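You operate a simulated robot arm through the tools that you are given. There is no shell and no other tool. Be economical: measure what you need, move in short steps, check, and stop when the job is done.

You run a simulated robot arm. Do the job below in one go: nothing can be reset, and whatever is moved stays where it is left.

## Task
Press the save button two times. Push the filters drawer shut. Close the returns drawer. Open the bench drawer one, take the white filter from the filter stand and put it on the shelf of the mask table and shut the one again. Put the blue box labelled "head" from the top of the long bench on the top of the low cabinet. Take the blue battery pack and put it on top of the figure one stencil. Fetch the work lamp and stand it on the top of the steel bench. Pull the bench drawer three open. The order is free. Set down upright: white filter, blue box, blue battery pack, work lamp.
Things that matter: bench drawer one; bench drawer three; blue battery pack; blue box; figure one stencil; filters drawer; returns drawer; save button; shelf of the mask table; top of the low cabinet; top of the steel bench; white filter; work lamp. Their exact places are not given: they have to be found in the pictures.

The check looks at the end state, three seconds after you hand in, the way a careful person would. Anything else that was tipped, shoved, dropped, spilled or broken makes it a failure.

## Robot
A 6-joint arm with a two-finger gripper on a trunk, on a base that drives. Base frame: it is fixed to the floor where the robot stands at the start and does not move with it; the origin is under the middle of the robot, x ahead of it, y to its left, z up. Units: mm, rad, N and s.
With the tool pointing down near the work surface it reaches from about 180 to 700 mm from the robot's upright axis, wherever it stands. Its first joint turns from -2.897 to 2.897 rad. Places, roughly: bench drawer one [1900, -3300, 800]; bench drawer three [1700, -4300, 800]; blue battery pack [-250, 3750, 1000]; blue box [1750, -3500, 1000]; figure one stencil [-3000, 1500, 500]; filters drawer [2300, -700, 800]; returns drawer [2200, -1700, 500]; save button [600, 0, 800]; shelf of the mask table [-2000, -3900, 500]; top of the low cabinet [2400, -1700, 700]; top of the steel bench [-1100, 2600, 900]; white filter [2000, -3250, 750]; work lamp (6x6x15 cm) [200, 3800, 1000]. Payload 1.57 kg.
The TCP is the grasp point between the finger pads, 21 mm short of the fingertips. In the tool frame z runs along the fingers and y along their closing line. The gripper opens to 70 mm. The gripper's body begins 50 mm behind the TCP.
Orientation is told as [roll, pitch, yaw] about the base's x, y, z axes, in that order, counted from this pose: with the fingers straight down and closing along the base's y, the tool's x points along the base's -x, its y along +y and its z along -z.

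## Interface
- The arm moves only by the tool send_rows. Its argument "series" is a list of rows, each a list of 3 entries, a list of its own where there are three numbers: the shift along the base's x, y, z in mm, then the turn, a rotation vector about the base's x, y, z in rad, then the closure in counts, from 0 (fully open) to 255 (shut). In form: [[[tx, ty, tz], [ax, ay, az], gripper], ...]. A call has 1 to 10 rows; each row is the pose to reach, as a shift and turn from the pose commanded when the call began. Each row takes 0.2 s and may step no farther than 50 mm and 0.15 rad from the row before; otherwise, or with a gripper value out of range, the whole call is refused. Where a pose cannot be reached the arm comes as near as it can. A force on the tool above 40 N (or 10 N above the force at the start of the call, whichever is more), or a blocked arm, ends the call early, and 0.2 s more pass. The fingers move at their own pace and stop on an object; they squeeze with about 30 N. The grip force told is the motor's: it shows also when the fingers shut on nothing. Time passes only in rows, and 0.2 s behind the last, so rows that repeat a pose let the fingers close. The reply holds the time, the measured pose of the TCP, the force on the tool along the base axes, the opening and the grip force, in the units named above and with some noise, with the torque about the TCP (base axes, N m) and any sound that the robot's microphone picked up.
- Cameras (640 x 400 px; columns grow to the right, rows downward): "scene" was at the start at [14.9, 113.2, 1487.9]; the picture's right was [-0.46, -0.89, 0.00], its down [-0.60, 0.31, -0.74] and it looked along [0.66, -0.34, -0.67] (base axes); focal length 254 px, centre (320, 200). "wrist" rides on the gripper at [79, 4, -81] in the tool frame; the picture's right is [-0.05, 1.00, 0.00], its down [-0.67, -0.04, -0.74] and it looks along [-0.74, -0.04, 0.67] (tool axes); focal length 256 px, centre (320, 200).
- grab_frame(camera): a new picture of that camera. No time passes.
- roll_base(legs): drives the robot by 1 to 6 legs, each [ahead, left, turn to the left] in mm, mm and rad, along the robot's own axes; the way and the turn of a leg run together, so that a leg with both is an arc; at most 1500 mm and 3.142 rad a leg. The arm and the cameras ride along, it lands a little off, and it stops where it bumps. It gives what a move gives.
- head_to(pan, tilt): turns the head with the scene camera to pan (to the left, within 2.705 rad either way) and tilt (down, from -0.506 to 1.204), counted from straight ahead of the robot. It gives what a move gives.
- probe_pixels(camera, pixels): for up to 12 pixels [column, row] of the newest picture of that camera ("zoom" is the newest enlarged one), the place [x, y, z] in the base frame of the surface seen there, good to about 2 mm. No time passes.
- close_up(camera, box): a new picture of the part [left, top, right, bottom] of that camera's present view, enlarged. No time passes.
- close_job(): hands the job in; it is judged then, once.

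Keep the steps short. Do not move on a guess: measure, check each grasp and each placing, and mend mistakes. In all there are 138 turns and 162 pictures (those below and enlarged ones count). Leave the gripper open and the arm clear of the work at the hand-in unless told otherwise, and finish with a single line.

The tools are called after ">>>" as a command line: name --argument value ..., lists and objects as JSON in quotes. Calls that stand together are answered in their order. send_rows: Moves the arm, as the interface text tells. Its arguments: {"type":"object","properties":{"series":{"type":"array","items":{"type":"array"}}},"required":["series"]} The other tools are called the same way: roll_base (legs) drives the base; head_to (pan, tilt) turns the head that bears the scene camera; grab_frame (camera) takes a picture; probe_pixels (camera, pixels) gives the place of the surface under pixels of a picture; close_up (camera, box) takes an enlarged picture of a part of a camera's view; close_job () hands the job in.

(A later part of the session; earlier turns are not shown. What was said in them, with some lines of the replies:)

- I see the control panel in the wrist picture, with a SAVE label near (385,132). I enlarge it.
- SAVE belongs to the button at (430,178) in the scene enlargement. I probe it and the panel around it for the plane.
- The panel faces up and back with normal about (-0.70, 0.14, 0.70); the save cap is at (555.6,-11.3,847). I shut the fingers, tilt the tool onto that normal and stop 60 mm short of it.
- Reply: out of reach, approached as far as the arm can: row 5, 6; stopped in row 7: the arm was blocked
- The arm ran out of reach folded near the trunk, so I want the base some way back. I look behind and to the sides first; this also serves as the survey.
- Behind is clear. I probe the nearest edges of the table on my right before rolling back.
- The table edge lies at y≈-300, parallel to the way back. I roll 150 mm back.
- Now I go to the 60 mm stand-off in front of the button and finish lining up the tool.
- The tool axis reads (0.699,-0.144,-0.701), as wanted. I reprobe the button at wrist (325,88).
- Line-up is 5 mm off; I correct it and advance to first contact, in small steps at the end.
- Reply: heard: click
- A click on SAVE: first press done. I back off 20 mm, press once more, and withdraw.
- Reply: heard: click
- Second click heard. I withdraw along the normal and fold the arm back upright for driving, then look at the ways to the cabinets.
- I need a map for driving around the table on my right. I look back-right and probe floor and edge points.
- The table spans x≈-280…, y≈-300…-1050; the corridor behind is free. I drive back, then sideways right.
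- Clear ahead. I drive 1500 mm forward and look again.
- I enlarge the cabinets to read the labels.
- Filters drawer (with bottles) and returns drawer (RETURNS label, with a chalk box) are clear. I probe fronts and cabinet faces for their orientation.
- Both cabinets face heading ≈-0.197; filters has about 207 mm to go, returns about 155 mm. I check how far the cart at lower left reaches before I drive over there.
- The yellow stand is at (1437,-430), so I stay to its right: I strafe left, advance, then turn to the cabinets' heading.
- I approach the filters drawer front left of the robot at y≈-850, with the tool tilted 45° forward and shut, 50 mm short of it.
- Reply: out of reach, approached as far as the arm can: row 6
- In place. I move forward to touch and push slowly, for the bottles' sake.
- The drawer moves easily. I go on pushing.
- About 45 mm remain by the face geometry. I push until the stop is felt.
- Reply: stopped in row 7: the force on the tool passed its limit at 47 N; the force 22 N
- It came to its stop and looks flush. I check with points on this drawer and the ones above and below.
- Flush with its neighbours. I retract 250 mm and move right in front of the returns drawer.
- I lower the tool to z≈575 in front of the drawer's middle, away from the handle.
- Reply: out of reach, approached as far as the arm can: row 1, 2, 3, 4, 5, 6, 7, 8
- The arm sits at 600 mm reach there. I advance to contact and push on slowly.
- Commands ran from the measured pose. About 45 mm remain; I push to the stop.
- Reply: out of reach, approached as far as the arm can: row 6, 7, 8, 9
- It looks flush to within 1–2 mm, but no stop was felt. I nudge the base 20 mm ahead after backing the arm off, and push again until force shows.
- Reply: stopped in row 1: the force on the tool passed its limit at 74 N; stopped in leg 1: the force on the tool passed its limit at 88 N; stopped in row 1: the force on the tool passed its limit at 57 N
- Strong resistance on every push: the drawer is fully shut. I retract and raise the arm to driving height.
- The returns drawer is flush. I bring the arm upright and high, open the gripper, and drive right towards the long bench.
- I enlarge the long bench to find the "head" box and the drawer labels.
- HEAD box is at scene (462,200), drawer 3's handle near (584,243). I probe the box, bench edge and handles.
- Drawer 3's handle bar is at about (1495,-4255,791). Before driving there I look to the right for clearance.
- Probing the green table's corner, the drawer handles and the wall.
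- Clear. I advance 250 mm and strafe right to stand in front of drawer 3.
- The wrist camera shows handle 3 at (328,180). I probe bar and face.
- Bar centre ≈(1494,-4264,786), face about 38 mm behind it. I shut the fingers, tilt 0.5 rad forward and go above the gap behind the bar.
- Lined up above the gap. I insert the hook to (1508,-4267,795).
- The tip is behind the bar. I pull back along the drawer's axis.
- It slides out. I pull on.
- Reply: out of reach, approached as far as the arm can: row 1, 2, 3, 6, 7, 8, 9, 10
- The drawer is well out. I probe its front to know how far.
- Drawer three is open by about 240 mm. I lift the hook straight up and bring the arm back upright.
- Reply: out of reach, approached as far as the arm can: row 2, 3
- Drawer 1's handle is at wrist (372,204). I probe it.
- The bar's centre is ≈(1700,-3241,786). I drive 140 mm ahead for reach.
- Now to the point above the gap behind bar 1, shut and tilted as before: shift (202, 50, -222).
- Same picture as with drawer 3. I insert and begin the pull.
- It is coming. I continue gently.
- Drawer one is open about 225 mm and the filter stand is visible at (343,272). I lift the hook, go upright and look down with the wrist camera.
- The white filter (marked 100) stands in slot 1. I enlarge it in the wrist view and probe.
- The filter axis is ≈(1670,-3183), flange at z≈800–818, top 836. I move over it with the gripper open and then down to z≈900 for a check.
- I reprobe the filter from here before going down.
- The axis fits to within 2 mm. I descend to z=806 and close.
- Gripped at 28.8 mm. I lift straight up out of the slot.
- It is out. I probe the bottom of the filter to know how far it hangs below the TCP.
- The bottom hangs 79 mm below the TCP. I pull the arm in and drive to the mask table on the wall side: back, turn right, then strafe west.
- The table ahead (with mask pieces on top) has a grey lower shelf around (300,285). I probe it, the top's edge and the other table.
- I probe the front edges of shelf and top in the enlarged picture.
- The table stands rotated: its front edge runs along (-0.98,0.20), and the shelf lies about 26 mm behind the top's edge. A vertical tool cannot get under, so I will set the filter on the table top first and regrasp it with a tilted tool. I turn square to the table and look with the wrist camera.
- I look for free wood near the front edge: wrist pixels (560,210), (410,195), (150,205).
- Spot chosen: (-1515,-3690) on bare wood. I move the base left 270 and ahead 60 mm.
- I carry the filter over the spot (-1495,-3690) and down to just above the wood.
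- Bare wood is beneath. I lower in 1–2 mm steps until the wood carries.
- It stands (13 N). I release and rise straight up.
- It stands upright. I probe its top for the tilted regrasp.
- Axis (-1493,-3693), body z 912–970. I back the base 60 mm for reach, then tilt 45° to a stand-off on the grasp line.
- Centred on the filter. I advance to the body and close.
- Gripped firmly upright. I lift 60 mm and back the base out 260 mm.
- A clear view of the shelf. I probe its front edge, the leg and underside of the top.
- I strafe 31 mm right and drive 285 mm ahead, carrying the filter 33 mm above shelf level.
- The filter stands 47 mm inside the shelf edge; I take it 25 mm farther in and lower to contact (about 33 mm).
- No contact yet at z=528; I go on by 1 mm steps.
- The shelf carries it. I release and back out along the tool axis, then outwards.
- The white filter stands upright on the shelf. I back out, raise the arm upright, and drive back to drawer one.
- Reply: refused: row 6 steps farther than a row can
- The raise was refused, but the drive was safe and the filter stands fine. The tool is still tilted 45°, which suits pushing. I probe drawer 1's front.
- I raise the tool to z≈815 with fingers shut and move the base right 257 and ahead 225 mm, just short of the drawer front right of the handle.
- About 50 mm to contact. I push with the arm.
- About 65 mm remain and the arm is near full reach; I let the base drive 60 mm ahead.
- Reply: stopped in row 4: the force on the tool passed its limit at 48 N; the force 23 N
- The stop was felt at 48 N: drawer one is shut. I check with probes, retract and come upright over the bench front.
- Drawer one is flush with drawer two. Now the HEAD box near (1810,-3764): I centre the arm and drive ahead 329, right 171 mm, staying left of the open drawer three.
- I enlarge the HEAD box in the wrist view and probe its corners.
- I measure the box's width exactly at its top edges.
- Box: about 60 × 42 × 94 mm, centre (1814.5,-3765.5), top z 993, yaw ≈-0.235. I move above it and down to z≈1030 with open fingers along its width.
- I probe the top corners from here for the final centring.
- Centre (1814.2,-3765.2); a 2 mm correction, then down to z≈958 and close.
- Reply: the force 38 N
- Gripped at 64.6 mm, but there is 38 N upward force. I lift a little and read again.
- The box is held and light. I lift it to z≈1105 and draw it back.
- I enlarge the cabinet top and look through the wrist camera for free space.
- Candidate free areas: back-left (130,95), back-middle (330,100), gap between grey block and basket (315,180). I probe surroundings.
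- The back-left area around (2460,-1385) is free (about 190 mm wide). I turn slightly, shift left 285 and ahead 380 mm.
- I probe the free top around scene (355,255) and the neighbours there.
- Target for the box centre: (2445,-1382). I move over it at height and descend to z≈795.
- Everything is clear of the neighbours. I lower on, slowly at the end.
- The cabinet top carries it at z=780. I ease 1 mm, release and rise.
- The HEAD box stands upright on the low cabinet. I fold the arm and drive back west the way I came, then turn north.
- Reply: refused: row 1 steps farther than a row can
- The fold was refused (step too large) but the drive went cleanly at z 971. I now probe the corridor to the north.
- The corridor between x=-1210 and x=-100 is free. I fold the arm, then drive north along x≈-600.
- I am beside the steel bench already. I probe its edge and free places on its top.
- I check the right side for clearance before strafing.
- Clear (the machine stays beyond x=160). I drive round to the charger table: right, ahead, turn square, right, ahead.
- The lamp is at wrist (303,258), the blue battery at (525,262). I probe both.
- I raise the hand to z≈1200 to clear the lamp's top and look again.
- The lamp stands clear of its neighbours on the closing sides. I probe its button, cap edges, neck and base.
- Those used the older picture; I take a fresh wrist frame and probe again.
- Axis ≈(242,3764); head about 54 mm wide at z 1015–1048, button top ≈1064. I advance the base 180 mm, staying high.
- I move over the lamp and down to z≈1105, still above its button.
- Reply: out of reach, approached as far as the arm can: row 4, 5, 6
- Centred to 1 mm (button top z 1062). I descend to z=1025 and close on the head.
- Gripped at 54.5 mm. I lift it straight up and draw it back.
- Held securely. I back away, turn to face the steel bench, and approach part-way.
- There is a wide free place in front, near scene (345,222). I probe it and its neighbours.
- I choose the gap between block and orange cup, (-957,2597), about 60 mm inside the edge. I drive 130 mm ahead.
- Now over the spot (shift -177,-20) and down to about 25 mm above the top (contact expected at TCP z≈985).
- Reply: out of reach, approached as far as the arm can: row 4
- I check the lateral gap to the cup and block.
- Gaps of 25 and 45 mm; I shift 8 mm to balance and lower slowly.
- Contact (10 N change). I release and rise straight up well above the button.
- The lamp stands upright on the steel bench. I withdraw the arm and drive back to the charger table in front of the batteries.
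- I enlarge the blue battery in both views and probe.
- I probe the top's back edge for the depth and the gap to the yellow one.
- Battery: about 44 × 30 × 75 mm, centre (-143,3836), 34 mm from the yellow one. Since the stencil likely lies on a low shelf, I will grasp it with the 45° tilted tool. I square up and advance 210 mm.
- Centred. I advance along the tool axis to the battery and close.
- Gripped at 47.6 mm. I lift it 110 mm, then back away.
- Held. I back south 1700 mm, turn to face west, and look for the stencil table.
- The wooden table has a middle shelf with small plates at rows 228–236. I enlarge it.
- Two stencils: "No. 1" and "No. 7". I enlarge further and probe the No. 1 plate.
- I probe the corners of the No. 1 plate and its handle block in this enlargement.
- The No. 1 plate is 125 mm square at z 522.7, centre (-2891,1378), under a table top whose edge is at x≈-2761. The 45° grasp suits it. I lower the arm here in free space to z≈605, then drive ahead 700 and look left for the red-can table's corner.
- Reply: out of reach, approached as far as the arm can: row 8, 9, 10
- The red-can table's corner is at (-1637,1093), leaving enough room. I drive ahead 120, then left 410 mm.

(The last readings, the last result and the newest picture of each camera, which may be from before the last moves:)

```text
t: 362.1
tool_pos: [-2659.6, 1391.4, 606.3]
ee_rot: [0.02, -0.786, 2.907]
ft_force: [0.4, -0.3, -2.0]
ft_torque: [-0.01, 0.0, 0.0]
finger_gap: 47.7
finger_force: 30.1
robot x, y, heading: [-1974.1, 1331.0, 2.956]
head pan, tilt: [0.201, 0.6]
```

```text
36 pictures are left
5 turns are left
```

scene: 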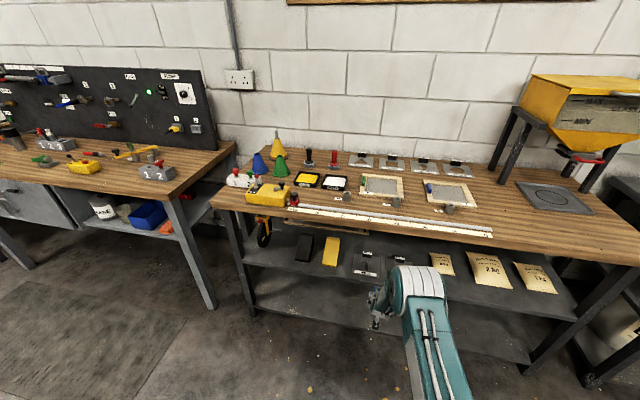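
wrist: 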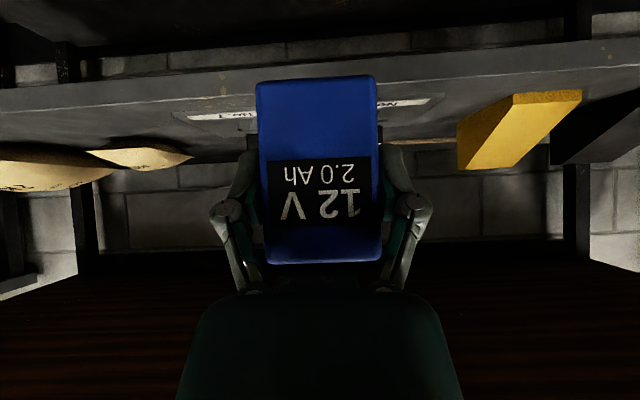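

Only few turns are left, so I combine steps: shift the hand 49 mm sideways and 8 mm up, then drive 185 mm ahead to bring the battery over the No. 1 plate.

>>> send_rows --series '[[[0, -25, 5], [0, 0, 0], 255], [[0, -49, 8], [0, 0, 0], 255], [[0, -49, 8], [0, 0, 0], 255]]'

>>> roll_base --legs '[[185, 0, 0]]'

>>> grab_frame --camera "wrist"

>>> probe_pixels --camera "wrist" --pixels '[[320, 85], [270, 120], [370, 120], [200, 60], [440, 60], [230, 80], [410, 90], [320, 60]]'

```text
t: 362.9
tool_pos: [-2660.6, 1342.6, 616.3]
ee_rot: [0.02, -0.79, 2.906]
ft_force: [-0.9, -0.6, -2.8]
ft_torque: [0.02, -0.02, 0.02]
finger_gap: 47.5
finger_force: 29.8
robot x, y, heading: [-1970.7, 1330.0, 2.962]
head pan, tilt: [0.201, 0.6]
```

```text
t: 364.4
tool_pos: [-2840.2, 1376.6, 615.8]
ee_rot: [0.019, -0.787, 2.905]
ft_force: [0.2, -0.7, -2.1]
ft_torque: [0.03, -0.05, 0.01]
finger_gap: 47.8
finger_force: 30.3
robot x, y, heading: [-2153.9, 1363.9, 2.96]
head pan, tilt: [0.201, 0.6]
```

```text
35 pictures are left
```

wrist: 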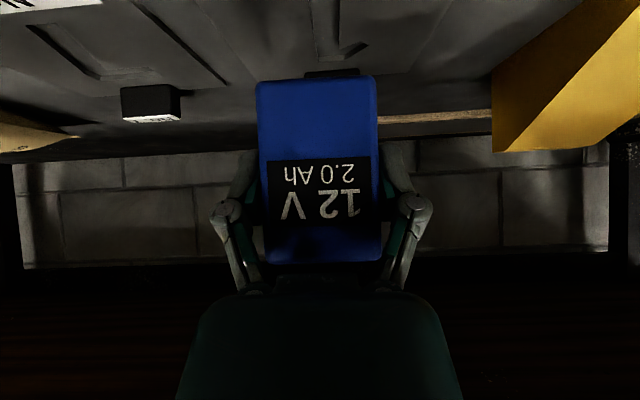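

```text
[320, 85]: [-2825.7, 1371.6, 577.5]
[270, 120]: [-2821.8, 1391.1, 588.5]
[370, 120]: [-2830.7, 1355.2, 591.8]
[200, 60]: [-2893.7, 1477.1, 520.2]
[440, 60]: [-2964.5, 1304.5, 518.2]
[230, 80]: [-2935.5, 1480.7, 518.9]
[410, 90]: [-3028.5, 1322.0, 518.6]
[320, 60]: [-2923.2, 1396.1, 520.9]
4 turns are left
```

TCP (-2840,1377,616), battery bottom ≈574. I move 40 mm on and lower to expected contact at TCP z≈565.

>>> send_rows --series '[[[-40, 1.5, 0], [0, 0, 0], 255], [[-40, 1.5, -25], [0, 0, 0], 255], [[-40, 1.5, -40], [0, 0, 0], 255], [[-40, 1.5, -46], [0, 0, 0], 255], [[-40, 1.5, -48.5], [0, 0, 0], 255], [[-40, 1.5, -50], [0, 0, 0], 255], [[-40, 1.5, -51], [0, 0, 0], 255], [[-40, 1.5, -51.7], [0, 0, 0], 255]]'

>>> send_rows --series '[[[0, 0, 0], [0, 0, 0], 255]]'

>>> grab_frame --camera "wrist"

>>> probe_pixels --camera "wrist" --pixels '[[320, 80], [320, 76], [320, 70], [260, 70], [380, 70], [320, 90]]'

```text
t: 366.2
tool_pos: [-2880.4, 1378.3, 565.6]
ee_rot: [0.018, -0.791, 2.903]
ft_force: [0.9, 0.3, 2.8]
ft_torque: [0.07, -0.12, -0.02]
finger_gap: 47.9
finger_force: 29.4
robot x, y, heading: [-2155.6, 1364.2, 2.959]
head pan, tilt: [0.201, 0.6]
```

```text
t: 366.6
tool_pos: [-2879.7, 1378.4, 566.0]
ee_rot: [0.02, -0.789, 2.902]
ft_force: [0.5, -0.5, 3.6]
ft_torque: [0.12, -0.1, -0.01]
finger_gap: 47.8
finger_force: 30.4
robot x, y, heading: [-2155.9, 1361.0, 2.957]
head pan, tilt: [0.201, 0.6]
```

```text
34 pictures are left
```

wrist: 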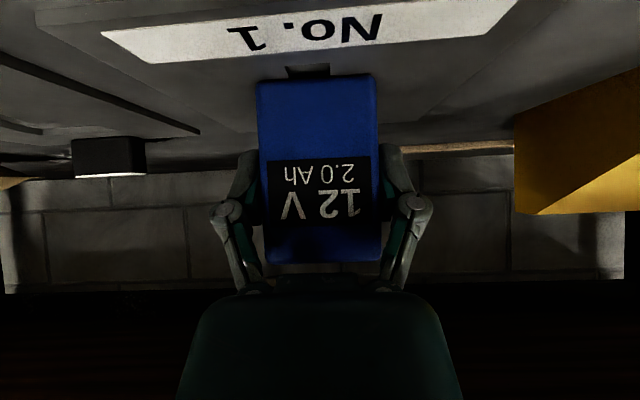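

```text
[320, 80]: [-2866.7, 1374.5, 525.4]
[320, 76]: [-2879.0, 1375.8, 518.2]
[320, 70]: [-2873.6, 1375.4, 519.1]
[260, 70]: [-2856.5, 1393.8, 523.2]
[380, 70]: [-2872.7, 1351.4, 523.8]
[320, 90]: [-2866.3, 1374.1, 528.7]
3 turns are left
```

The plate carries it (force turned to +3.6 N; plate z 523, battery bottom there). I press lightly, release, back out along the tool axis, drive back 200 mm and look.

>>> send_rows --series '[[[0, 0, -0.7], [0, 0, 0], 255], [[0, 0, -0.3], [0, 0, 0], 200], [[0, 0, 0], [0, 0, 0], 100], [[0, 0, 0], [0, 0, 0], 0], [[0, 0, 0], [0, 0, 0], 0], [[10, -2.4, 10], [0, 0, 0], 0], [[31, -7.5, 32], [0, 0, 0], 0], [[55, -13, 55], [0, 0, 0], 0], [[95, -22, 62], [0, 0, 0], 0]]'

>>> roll_base --legs '[[-200, 0, 0]]'

>>> grab_frame --camera "wrist"

>>> close_up --camera "scene" --box '[320, 210, 480, 310]'

```text
t: 368.6
tool_pos: [-2782.7, 1356.1, 629.5]
ee_rot: [0.008, -0.787, 2.908]
ft_force: [0.5, 0.3, -0.1]
ft_torque: [0.0, 0.0, 0.04]
finger_gap: 69.9
finger_force: 0.0
robot x, y, heading: [-2154.7, 1362.8, 2.957]
head pan, tilt: [0.201, 0.6]
```

```text
t: 370.2
tool_pos: [-2587.8, 1317.2, 629.3]
ee_rot: [0.009, -0.787, 2.911]
ft_force: [0.2, -0.3, -0.7]
ft_torque: [-0.01, 0.0, 0.01]
finger_gap: 70.1
finger_force: 0.0
robot x, y, heading: [-1959.5, 1328.8, 2.959]
head pan, tilt: [0.201, 0.6]
```

```text
33 pictures are left
```

wrist: 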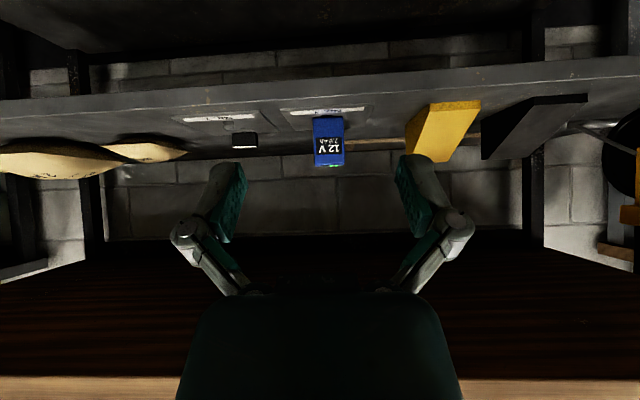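

```text
4.00 times, centred on (400, 260) of scene
2 turns are left
```

zoom: 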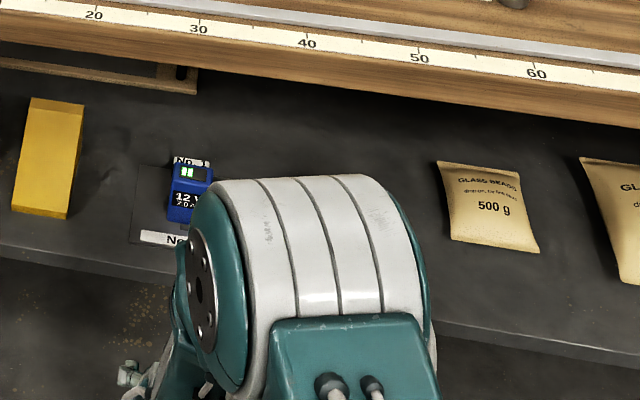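

The battery stands upright on the No. 1 stencil, the gripper is open and the arm is clear. I hand in.

>>> close_job

```text
The job is handed in.
```

I finished every part of the task and handed it in: save pressed twice, filters, returns and bench drawer one shut, bench drawer three open, and the white filter, blue box, blue battery pack and work lamp set down upright in their places.
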